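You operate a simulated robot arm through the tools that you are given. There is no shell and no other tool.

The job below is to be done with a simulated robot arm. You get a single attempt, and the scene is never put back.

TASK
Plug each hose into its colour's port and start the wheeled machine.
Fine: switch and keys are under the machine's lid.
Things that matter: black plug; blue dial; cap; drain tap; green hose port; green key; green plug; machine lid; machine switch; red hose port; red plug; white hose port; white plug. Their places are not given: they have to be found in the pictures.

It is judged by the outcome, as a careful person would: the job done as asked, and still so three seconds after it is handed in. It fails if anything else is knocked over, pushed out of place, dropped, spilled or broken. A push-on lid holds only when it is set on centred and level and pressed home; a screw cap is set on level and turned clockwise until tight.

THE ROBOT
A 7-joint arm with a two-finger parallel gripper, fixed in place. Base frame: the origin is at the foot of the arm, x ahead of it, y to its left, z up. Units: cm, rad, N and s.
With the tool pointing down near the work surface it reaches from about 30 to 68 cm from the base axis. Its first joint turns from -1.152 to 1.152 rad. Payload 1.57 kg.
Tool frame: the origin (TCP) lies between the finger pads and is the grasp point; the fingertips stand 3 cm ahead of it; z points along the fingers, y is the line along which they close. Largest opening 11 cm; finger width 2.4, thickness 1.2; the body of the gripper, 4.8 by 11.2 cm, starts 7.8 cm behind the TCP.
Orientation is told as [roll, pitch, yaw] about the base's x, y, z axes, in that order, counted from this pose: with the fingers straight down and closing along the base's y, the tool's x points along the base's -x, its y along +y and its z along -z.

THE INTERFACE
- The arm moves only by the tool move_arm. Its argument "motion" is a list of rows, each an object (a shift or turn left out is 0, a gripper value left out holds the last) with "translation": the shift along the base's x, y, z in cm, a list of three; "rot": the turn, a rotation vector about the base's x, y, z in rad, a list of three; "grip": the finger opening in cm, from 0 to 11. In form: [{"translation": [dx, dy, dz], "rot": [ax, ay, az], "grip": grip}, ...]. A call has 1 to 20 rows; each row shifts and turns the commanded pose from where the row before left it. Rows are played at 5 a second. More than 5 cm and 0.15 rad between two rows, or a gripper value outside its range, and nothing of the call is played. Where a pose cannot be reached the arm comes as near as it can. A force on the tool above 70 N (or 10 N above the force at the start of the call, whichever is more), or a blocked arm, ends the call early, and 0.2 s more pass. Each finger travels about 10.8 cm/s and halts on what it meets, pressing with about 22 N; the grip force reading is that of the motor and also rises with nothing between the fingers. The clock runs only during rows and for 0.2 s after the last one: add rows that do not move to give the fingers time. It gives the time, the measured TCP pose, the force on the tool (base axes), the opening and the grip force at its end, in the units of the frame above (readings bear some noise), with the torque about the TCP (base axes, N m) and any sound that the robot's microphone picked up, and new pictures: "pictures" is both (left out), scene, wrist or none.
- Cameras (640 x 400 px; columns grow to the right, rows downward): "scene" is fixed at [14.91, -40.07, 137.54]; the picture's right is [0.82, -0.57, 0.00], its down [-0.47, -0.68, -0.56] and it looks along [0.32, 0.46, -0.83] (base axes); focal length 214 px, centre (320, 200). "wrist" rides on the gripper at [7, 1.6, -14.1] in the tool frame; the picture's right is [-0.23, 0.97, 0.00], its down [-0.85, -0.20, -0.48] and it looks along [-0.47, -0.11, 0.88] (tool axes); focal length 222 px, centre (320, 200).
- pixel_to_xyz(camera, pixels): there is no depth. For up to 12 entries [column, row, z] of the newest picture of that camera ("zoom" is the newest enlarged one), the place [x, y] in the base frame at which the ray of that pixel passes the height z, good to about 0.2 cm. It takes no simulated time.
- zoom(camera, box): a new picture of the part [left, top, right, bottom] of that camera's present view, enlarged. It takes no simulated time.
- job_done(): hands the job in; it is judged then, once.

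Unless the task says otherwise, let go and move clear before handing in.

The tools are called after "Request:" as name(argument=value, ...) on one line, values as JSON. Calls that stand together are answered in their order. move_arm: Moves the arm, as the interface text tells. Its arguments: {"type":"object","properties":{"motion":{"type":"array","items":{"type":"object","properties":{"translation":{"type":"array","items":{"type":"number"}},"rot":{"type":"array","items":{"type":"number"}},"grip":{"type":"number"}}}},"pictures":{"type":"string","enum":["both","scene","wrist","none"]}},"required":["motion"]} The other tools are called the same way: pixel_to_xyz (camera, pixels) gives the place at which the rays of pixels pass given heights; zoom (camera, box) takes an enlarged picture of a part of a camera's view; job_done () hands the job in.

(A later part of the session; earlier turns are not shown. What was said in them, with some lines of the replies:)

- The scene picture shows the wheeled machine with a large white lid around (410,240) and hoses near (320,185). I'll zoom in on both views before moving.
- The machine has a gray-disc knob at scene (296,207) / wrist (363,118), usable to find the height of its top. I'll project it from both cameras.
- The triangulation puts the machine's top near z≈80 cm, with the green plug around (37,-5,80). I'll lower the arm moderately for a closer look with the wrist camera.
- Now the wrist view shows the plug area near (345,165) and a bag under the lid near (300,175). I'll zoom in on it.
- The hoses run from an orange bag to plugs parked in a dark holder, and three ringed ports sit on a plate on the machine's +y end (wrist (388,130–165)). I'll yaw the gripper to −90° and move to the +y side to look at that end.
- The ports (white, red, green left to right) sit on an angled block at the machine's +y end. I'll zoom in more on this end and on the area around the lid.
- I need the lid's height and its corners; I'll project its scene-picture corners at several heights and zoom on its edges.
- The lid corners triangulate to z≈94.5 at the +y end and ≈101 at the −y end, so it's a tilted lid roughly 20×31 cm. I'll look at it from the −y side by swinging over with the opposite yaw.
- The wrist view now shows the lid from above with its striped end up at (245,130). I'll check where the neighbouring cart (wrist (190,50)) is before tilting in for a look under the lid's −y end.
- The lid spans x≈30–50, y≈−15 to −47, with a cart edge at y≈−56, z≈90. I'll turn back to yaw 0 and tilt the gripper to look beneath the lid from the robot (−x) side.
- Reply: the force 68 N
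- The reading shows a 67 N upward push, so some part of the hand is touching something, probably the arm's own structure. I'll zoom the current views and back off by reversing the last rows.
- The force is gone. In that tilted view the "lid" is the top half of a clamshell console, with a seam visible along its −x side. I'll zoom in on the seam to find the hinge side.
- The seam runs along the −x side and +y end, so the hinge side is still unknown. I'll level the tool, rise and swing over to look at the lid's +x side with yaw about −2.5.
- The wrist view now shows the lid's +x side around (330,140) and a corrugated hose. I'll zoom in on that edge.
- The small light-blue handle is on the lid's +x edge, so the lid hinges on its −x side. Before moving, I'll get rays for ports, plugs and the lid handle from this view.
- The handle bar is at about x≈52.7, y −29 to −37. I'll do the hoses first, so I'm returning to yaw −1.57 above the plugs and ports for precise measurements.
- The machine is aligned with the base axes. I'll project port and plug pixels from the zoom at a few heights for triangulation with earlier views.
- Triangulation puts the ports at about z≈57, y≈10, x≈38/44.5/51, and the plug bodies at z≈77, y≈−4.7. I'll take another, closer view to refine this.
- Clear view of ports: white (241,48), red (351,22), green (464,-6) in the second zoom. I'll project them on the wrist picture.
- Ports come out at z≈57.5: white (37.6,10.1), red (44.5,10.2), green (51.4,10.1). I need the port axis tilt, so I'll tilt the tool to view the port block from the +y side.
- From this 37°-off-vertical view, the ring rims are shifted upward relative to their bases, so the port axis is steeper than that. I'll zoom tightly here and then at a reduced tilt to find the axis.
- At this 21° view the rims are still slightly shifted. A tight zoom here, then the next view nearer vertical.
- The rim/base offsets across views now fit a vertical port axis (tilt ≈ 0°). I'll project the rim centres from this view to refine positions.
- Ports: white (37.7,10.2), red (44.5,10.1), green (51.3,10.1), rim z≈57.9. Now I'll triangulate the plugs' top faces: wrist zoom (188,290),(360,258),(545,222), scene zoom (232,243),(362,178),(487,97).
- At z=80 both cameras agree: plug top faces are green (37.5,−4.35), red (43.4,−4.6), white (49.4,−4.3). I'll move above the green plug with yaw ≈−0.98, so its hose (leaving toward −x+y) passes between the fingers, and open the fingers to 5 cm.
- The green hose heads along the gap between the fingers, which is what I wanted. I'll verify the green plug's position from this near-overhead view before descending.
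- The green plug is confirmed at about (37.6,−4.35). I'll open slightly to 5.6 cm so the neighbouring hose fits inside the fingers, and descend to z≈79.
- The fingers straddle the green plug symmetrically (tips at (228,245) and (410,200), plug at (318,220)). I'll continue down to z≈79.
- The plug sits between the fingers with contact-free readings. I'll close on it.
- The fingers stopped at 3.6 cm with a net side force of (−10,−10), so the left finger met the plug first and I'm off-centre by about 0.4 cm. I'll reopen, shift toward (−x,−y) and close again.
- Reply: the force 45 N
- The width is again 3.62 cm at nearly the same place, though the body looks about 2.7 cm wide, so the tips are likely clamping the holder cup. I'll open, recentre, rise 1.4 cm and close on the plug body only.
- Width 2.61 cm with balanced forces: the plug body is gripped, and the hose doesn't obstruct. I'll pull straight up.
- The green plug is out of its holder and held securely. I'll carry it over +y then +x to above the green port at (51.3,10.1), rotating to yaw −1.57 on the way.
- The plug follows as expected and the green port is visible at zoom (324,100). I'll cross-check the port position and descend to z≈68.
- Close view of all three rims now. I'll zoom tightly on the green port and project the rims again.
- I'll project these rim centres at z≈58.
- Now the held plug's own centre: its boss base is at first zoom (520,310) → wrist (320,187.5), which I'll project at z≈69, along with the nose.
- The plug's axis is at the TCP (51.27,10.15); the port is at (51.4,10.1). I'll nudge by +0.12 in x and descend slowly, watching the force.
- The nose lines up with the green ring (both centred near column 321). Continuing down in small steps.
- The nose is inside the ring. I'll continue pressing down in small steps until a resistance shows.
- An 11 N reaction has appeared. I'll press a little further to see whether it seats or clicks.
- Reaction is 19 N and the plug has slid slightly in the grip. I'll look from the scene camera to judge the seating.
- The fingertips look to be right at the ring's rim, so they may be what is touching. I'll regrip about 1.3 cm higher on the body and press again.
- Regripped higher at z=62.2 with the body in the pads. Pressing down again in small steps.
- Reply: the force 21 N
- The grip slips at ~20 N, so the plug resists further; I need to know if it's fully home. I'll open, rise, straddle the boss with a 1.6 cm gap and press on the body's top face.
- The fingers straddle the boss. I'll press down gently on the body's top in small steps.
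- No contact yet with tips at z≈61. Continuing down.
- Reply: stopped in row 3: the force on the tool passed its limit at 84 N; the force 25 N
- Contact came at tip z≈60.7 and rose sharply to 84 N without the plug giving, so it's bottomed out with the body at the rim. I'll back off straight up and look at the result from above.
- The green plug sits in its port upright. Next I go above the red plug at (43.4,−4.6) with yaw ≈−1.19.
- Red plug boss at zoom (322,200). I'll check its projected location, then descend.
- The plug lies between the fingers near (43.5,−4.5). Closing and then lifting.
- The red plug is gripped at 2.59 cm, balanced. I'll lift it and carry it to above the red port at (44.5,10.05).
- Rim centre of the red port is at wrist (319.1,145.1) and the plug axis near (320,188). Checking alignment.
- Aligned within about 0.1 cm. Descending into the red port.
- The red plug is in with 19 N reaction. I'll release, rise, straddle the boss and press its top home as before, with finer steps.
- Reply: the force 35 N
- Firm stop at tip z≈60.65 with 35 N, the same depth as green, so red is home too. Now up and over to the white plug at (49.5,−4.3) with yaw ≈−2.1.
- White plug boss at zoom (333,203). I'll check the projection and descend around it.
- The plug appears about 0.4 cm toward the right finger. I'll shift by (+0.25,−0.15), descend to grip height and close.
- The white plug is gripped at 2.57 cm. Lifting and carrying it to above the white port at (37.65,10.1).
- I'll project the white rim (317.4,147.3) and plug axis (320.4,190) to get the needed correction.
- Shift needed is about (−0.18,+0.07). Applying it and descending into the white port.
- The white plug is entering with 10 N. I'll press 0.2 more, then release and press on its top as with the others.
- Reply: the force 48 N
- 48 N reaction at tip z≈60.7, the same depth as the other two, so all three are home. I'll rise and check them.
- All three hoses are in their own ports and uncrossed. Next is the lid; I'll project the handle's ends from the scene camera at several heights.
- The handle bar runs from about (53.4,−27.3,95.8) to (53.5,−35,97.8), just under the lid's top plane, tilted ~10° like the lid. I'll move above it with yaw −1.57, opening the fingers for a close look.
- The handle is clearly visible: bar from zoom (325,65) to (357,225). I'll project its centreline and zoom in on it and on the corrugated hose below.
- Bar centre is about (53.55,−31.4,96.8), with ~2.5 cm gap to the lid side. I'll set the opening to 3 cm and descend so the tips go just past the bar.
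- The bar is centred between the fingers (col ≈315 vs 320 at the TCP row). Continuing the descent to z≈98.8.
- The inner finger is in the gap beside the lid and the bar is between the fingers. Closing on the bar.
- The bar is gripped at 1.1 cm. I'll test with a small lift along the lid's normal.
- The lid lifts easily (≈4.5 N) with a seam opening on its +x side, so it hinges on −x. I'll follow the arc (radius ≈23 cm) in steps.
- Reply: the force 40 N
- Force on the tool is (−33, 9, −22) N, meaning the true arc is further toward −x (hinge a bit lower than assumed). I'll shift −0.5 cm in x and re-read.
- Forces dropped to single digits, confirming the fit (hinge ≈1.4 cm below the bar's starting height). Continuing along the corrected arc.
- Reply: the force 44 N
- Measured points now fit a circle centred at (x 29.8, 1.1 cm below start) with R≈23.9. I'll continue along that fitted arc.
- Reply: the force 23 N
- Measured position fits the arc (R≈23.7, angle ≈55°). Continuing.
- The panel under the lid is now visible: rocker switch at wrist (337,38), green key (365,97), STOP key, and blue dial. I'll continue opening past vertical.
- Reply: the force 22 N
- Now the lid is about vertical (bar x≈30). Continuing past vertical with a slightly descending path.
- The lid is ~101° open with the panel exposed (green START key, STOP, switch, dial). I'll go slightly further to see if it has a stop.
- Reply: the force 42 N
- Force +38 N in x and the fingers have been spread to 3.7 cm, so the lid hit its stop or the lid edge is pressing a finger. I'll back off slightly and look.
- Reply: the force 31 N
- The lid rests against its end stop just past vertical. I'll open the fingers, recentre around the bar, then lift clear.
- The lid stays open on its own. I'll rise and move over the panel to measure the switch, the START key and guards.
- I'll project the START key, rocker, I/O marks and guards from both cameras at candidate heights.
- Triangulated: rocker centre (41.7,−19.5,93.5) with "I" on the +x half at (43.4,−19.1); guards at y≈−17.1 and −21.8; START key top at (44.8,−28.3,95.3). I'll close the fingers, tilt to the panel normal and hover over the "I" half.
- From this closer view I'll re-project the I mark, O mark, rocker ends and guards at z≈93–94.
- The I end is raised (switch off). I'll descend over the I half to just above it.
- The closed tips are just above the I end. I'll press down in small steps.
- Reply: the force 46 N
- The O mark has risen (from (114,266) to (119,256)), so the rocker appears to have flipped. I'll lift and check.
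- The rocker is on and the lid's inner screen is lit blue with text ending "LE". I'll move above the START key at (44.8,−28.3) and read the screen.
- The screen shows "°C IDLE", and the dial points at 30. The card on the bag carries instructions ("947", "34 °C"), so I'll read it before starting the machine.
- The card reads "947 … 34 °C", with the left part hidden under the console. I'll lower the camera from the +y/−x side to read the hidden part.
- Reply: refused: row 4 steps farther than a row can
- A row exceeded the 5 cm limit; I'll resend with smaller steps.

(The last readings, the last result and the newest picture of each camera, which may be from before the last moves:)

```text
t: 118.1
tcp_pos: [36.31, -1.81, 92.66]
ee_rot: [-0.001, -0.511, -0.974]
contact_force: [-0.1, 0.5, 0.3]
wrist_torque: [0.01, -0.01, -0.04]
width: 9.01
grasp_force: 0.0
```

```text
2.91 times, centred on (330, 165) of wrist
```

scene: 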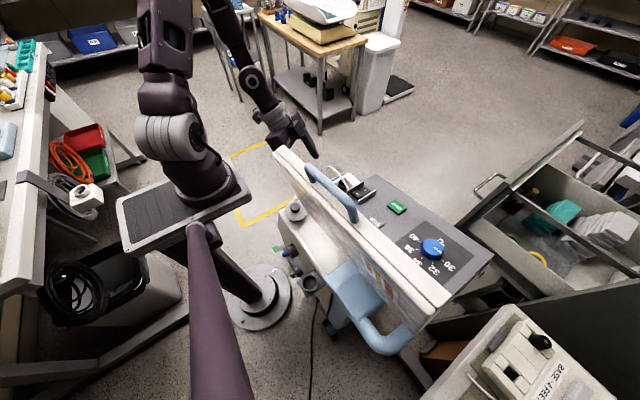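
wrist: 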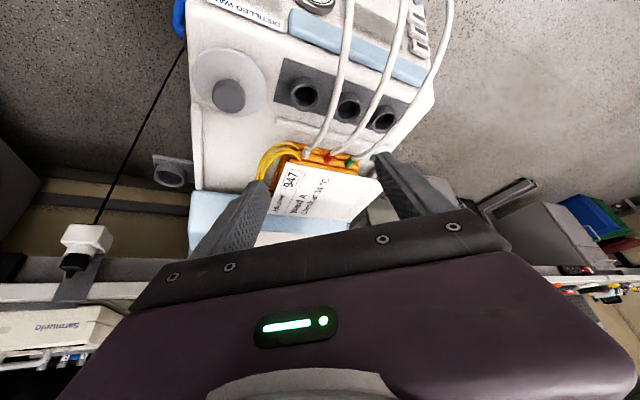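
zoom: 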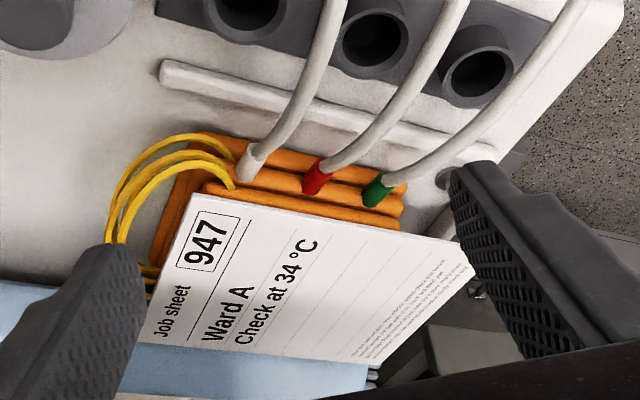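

The job sheet reads "Job sheet 947, Ward A, Check at 34 °C". Before starting I'll also check the drain tap and cap from the +y side and read the whole screen.

Request:
zoom(camera="wrist", box=[180, 0, 280, 120])

Request:
zoom(camera="scene", box=[270, 190, 330, 300])

Request:
zoom(camera="wrist", box=[40, 210, 140, 290])

Request:
move_arm(motion=[{"translation": [1, 3.5, 0], "rot": [0, 0, -0.12]}, {"translation": [1, 4, 0], "rot": [0, 0, -0.12]}, {"translation": [1, 4, 0], "rot": [0, 0, -0.12]}, {"translation": [1, 4, 0], "rot": [0, 0, -0.12]}, {"translation": [1, 4, 0], "rot": [0, 0, -0.11]}, {"translation": [1, 3, 0]}, {}, {}], pictures="wrist")

```text
3.33 times, centred on (230, 60) of wrist
```

zoom: 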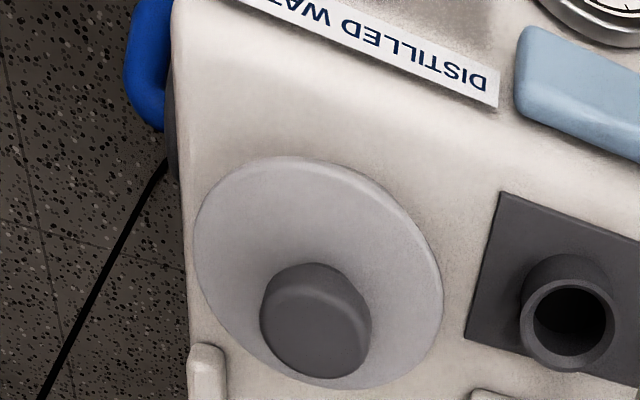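

```text
3.64 times, centred on (300, 245) of scene
```

zoom: 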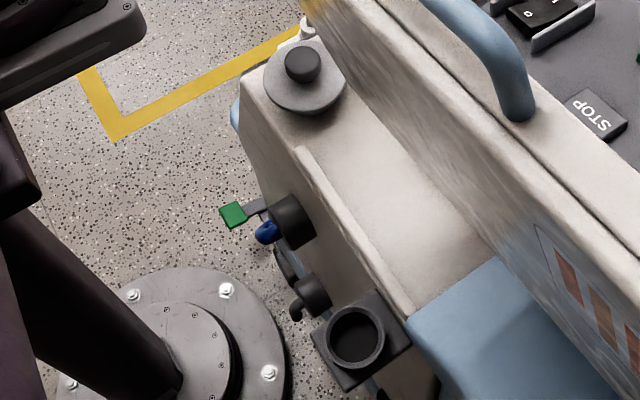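

```text
5.00 times, centred on (90, 250) of wrist
```

zoom: 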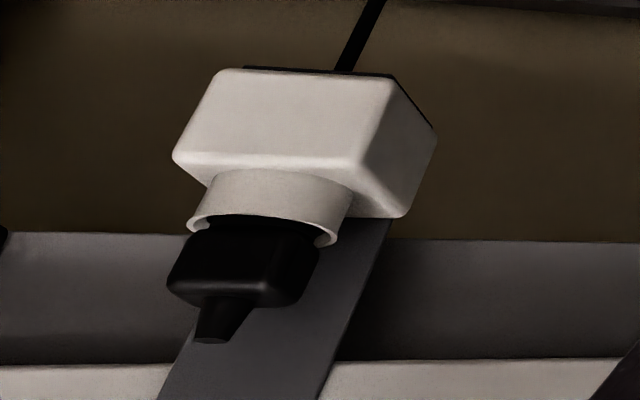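

```text
t: 119.9
tcp_pos: [42.4, 18.36, 92.69]
ee_rot: [-0.009, -0.463, -1.503]
contact_force: [-0.4, 0.1, 0.5]
wrist_torque: [-0.01, -0.02, -0.02]
width: 9.0
grasp_force: 0.2
out of reach, approached as far as the arm can: row 1, 2
```

wrist: 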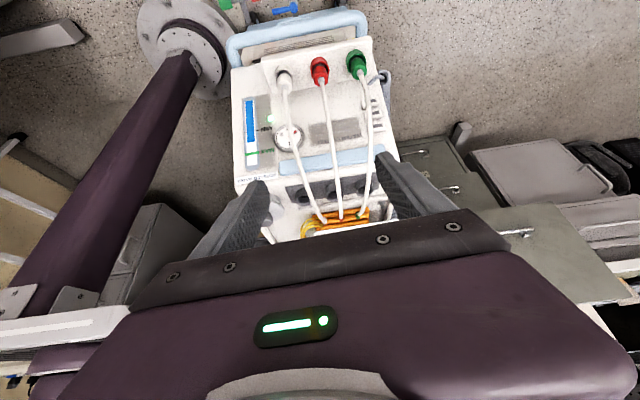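

The mains plug is in its socket. Zooming on the drain tap near (285,8), the gauges and the plugs from this side.

Request:
zoom(camera="wrist", box=[220, 0, 380, 90])

Request:
zoom(camera="wrist", box=[225, 30, 395, 200])

Request:
zoom(camera="wrist", box=[265, 40, 375, 110])

```text
4.00 times, centred on (300, 45) of wrist
```

zoom: 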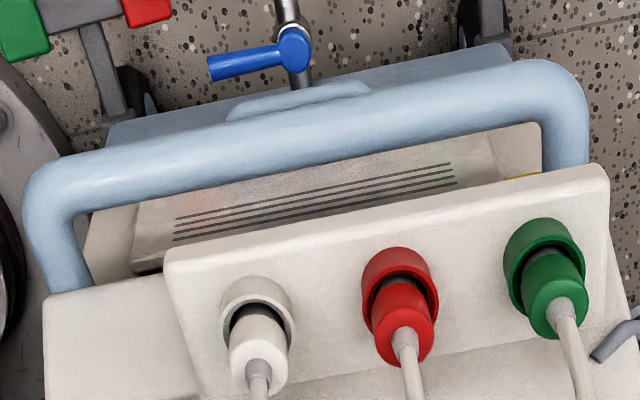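

```text
2.35 times, centred on (310, 115) of wrist
```

zoom: 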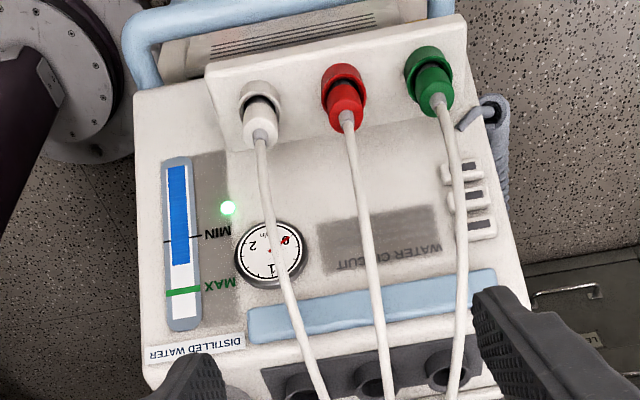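

```text
5.71 times, centred on (320, 75) of wrist
```

zoom: 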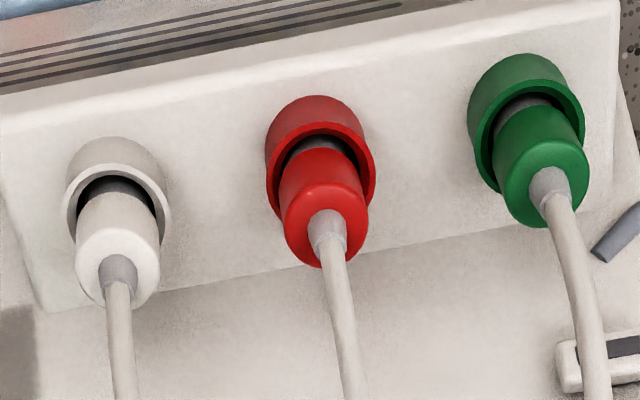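

The drain tap lever is crosswise (closed), the water level lies between MIN and MAX, the cap is on, and a green LED is lit, so it is safe to start. The dial wasn't part of the request, so I leave it alone and return above the START key.

Request:
move_arm(motion=[{"translation": [0, 0, 4], "grip": 0}, {"translation": [0, 0, 4], "rot": [0.1, 0, 0]}, {"translation": [0, 0, 4], "rot": [0.12, 0, 0]}, {"translation": [0, 0, 4], "rot": [0.12, 0, 0]}, {}, {}], pictures="none")

```text
t: 121.3
tcp_pos: [42.14, 18.21, 108.42]
ee_rot: [0.014, -0.124, -1.509]
contact_force: [-0.3, -0.7, -0.2]
wrist_torque: [0.01, 0.0, -0.01]
width: 0.01
grasp_force: 21.4
```

Orientation is slightly off; I'll correct it while travelling to above the START key at z≈108.

Request:
move_arm(motion=[{"translation": [0.3, -4.6, 0], "rot": [-0.026, 0.014, -0.06]}, {"translation": [0.3, -4.6, 0]}, {"translation": [0.3, -4.6, 0]}, {"translation": [0.3, -4.6, 0]}, {"translation": [0.3, -4.6, 0]}, {"translation": [0.3, -4.6, 0]}, {"translation": [0.3, -4.6, 0]}, {"translation": [0.3, -4.6, 0]}, {"translation": [0.3, -4.6, 0]}, {"translation": [0, -4.7, 0]}, {}, {}])

Request:
zoom(camera="wrist", box=[250, 80, 390, 220])

Request:
zoom(camera="scene", box=[360, 160, 430, 240])

```text
t: 123.9
tcp_pos: [45.03, -27.83, 108.48]
ee_rot: [-0.001, -0.147, -1.568]
contact_force: [-0.1, -0.3, 0.8]
wrist_torque: [-0.01, 0.01, 0.02]
width: 0.0
grasp_force: 21.4
```

scene: 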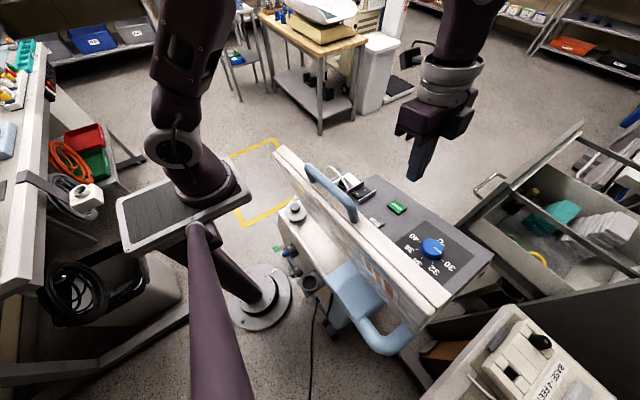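
wrist: 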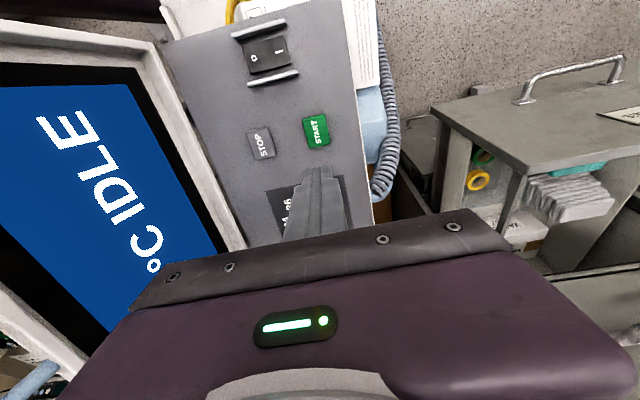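

```text
2.86 times, centred on (320, 150) of wrist
```

zoom: 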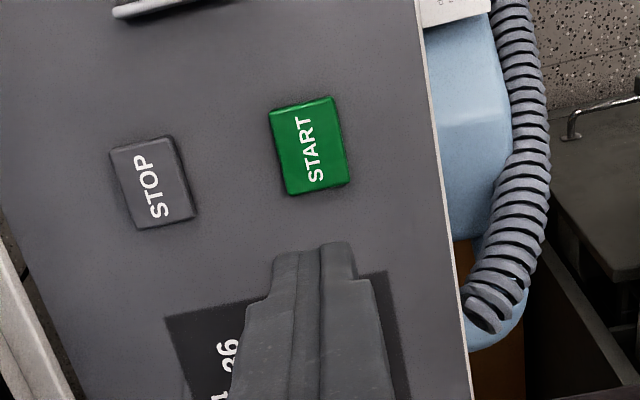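

```text
5.00 times, centred on (395, 200) of scene
```

zoom: 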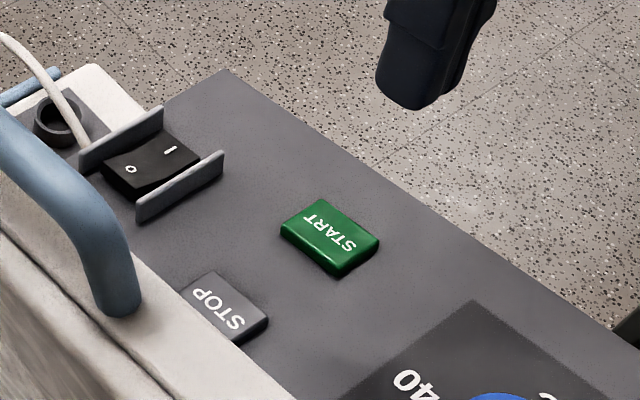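

I'll project the START key centre (wrist zoom (309,147); scene zoom (330,233)) to align the tips.

Request:
pixel_to_xyz(camera="wrist", pixels=[[316.2, 131.5, 94], [316.2, 131.5, 95], [316.2, 131.5, 96]])

Request:
pixel_to_xyz(camera="scene", pixels=[[397, 206.4, 94], [397, 206.4, 95], [397, 206.4, 96]])

```text
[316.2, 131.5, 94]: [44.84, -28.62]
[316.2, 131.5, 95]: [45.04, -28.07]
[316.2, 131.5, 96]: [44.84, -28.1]
```

```text
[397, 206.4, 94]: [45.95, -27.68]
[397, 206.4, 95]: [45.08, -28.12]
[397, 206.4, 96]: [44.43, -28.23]
```

START is at (45.0,−28.1,95.1), directly below the tips. Descending to just above, then pressing gently.

Request:
move_arm(motion=[{"translation": [0, 0.1, -3]}, {"translation": [0, 0, -3]}, {"translation": [0, 0, -2.5]}, {"translation": [0, 0, -1]}, {}], pictures="none")

Request:
zoom(camera="scene", box=[370, 170, 430, 230])

```text
t: 125.1
tcp_pos: [45.02, -27.77, 98.88]
ee_rot: [0.0, -0.148, -1.566]
contact_force: [-0.1, 0.0, 0.1]
wrist_torque: [0.01, 0.0, 0.01]
width: 0.01
grasp_force: 21.8
```

```text
6.67 times, centred on (400, 200) of scene
```

zoom: 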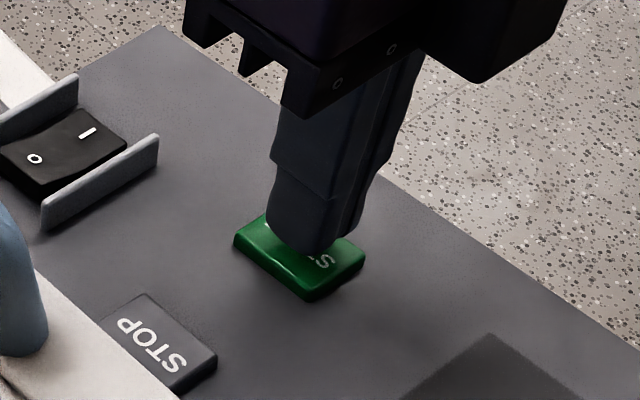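

The tips are centred just above the START key. Pressing in 0.2 cm steps.

Request:
move_arm(motion=[{"translation": [0, 0, -0.3]}, {"translation": [0, 0, -0.2]}, {"translation": [0, 0, -0.2]}, {}], pictures="wrist")

Request:
zoom(camera="scene", box=[370, 170, 430, 230])

```text
t: 126.1
tcp_pos: [44.81, -27.78, 98.35]
ee_rot: [-0.001, -0.147, -1.567]
contact_force: [0.2, 0.1, 1.3]
wrist_torque: [0.01, -0.02, 0.0]
width: 0.01
grasp_force: 21.4
```

wrist: 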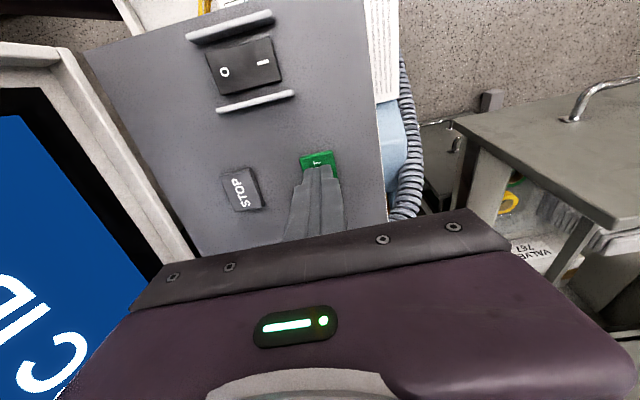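

```text
6.67 times, centred on (400, 200) of scene
```

zoom: 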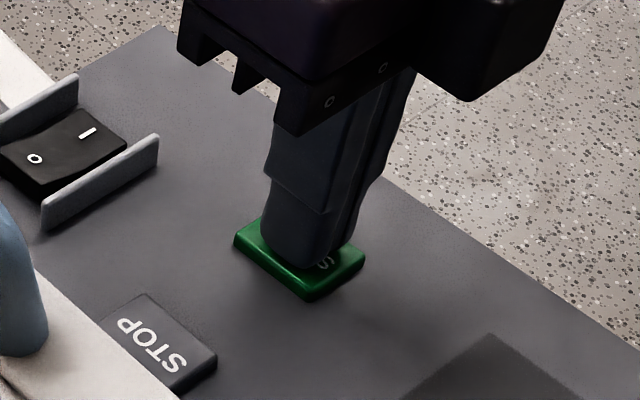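

Barely touching (1.3 N). Pressing a bit further.

Request:
move_arm(motion=[{"translation": [0, 0, -0.2]}, {"translation": [0, 0, -0.15]}, {"translation": [0, 0, -0.15]}, {}], pictures="none")

Request:
zoom(camera="wrist", box=[0, 60, 200, 320])

```text
t: 127.1
tcp_pos: [44.98, -27.83, 97.97]
ee_rot: [0.0, -0.148, -1.567]
contact_force: [-0.3, -1.8, 9.2]
wrist_torque: [-0.2, -0.01, 0.0]
width: 0.0
grasp_force: 20.9
heard: click
```

```text
1.54 times, centred on (100, 190) of wrist
```

zoom: 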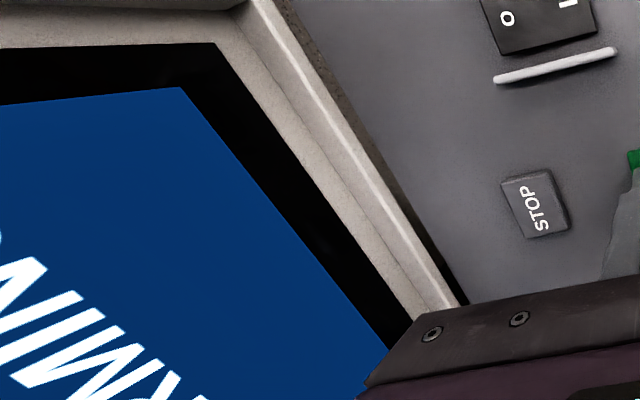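

A click was heard and the screen text changed (…"RMIN"…, i.e. "WARMING"). I'll lift clear and read it in full.

Request:
move_arm(motion=[{"translation": [0, 0, 1]}, {"translation": [0, 0, 3]}, {"translation": [0, 0, 4]}, {"translation": [0, 0, 4]}, {"translation": [2, 0, 4]}, {"translation": [4, 0, 2]}, {}, {}])

Request:
zoom(camera="wrist", box=[0, 40, 320, 240])

Request:
zoom(camera="scene", box=[270, 130, 500, 330])

```text
t: 128.9
tcp_pos: [51.03, -27.81, 115.82]
ee_rot: [-0.001, -0.15, -1.566]
contact_force: [0.7, -0.4, 0.7]
wrist_torque: [0.01, 0.02, -0.02]
width: 0.01
grasp_force: 21.4
```

scene: 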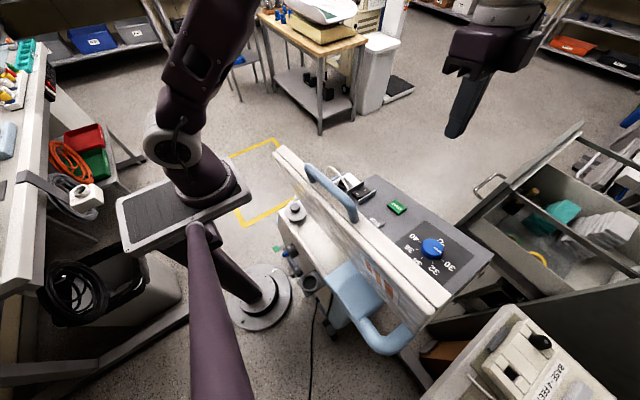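
wrist: 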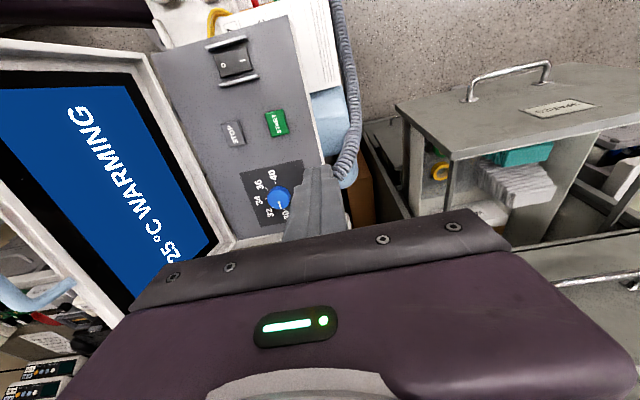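

```text
2.00 times, centred on (160, 140) of wrist
```

zoom: 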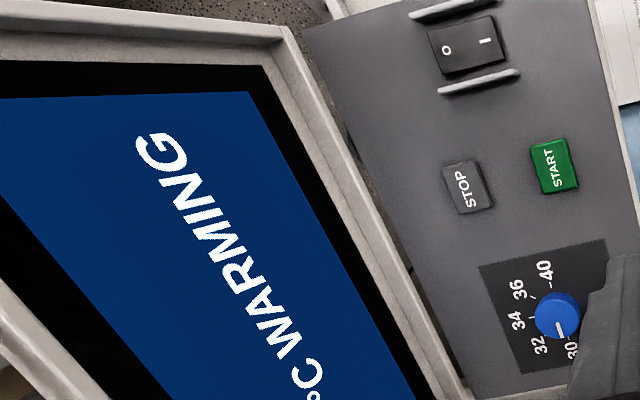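

```text
2.00 times, centred on (385, 230) of scene
```

zoom: 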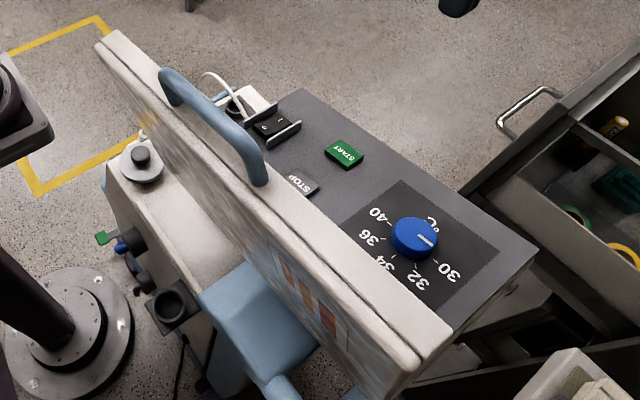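

The screen reads "25 °C WARMING", so the machine is running. As a last check I'll raise the arm clear and look at the hose ports and the floor for leaks.

Request:
move_arm(motion=[{"translation": [-1, 4.5, 1]}, {"translation": [-1, 4.5, 1]}, {"translation": [-1, 4.5, 0]}, {"translation": [-1, 4.5, 0]}, {"translation": [-1, 4.5, 0]}, {"translation": [-1, 4.5, 0]}, {"translation": [0, 4.5, 0]}, {"translation": [0, 4.5, 0]}, {"translation": [0, 4, 0]}, {}, {}])

Request:
zoom(camera="wrist", box=[220, 40, 420, 200])

Request:
zoom(camera="scene", box=[270, 130, 400, 240])

```text
t: 131.3
tcp_pos: [45.03, 12.31, 117.76]
ee_rot: [0.0, -0.149, -1.567]
contact_force: [-0.3, -0.7, -0.6]
wrist_torque: [0.02, -0.03, 0.01]
width: 0.01
grasp_force: 21.4
```

scene: 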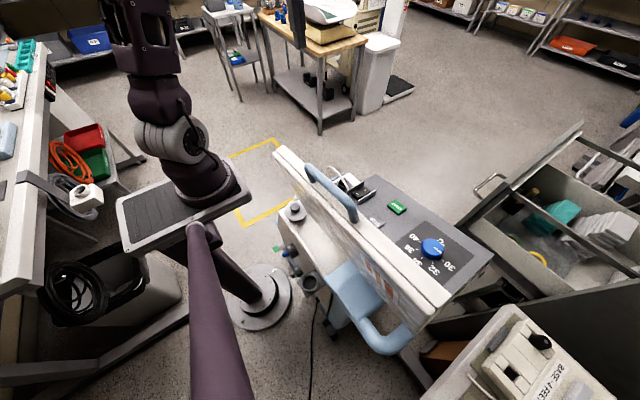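
wrist: 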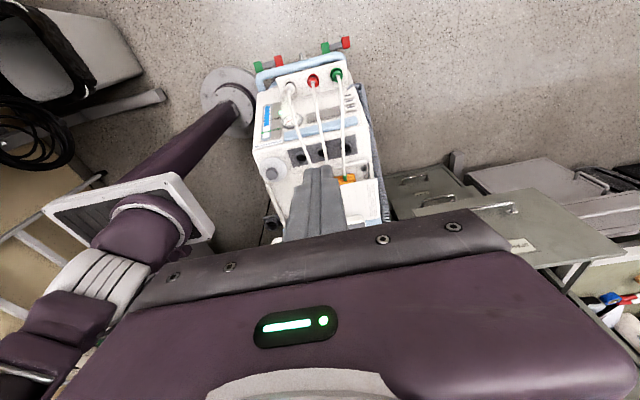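

```text
2.50 times, centred on (320, 120) of wrist
```

zoom: 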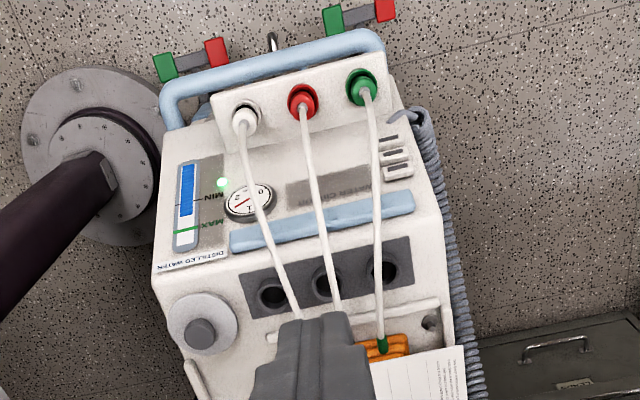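

```text
3.64 times, centred on (335, 185) of scene
```

zoom: 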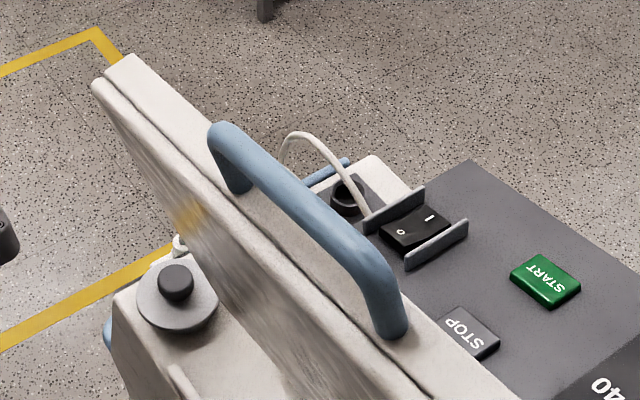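

The flow gauge needle has moved off zero; I'll zoom on the gauge, level and ports for a last look.

Request:
zoom(camera="wrist", box=[255, 60, 365, 145])

```text
4.71 times, centred on (310, 102) of wrist
```

zoom: 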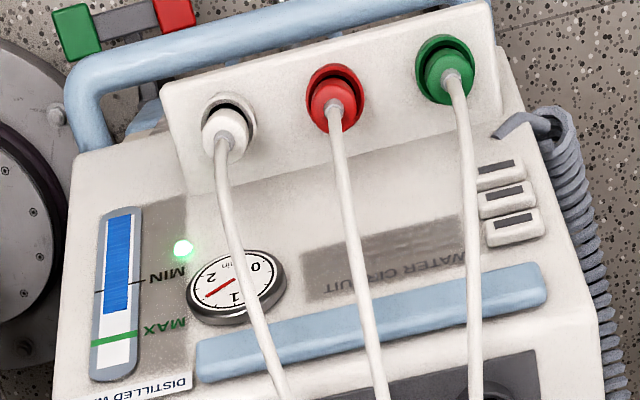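

The flow gauge reads about 1.6 L/min, the level is between MIN and MAX, all three plugs are home in their own ports with no leaks, and the screen showed "WARMING". The arm is clear, so I'm handing in.

Request:
job_done()

```text
The job is handed in.
```

The three hoses are plugged into their matching ports and the wheeled machine is running. I've handed the job in.

- **Hoses:** The green, red and white plugs are each pushed fully home in their own colour's port. I saw no leaks after starting.
- **Machine:** I opened the lid to its stop, switched the rocker to "I" and pressed START. It clicked, and the screen went from "IDLE" to "25 °C WARMING". The flow gauge now reads about 1.6 L/min.
- **Lid:** I left it open; it rests on its stop just past vertical.
- **Left alone:** I didn't touch the drain tap, cap or mains plug. The tap's lever sits crosswise (closed), the cap is on, the mains plug is in, and the water level is between MIN and MAX.

**Dial at 30:** The job sheet on the bag says "Check at 34 °C". You didn't ask for a temperature change, so I left the dial as it was. If you want it at 34, it still needs turning.
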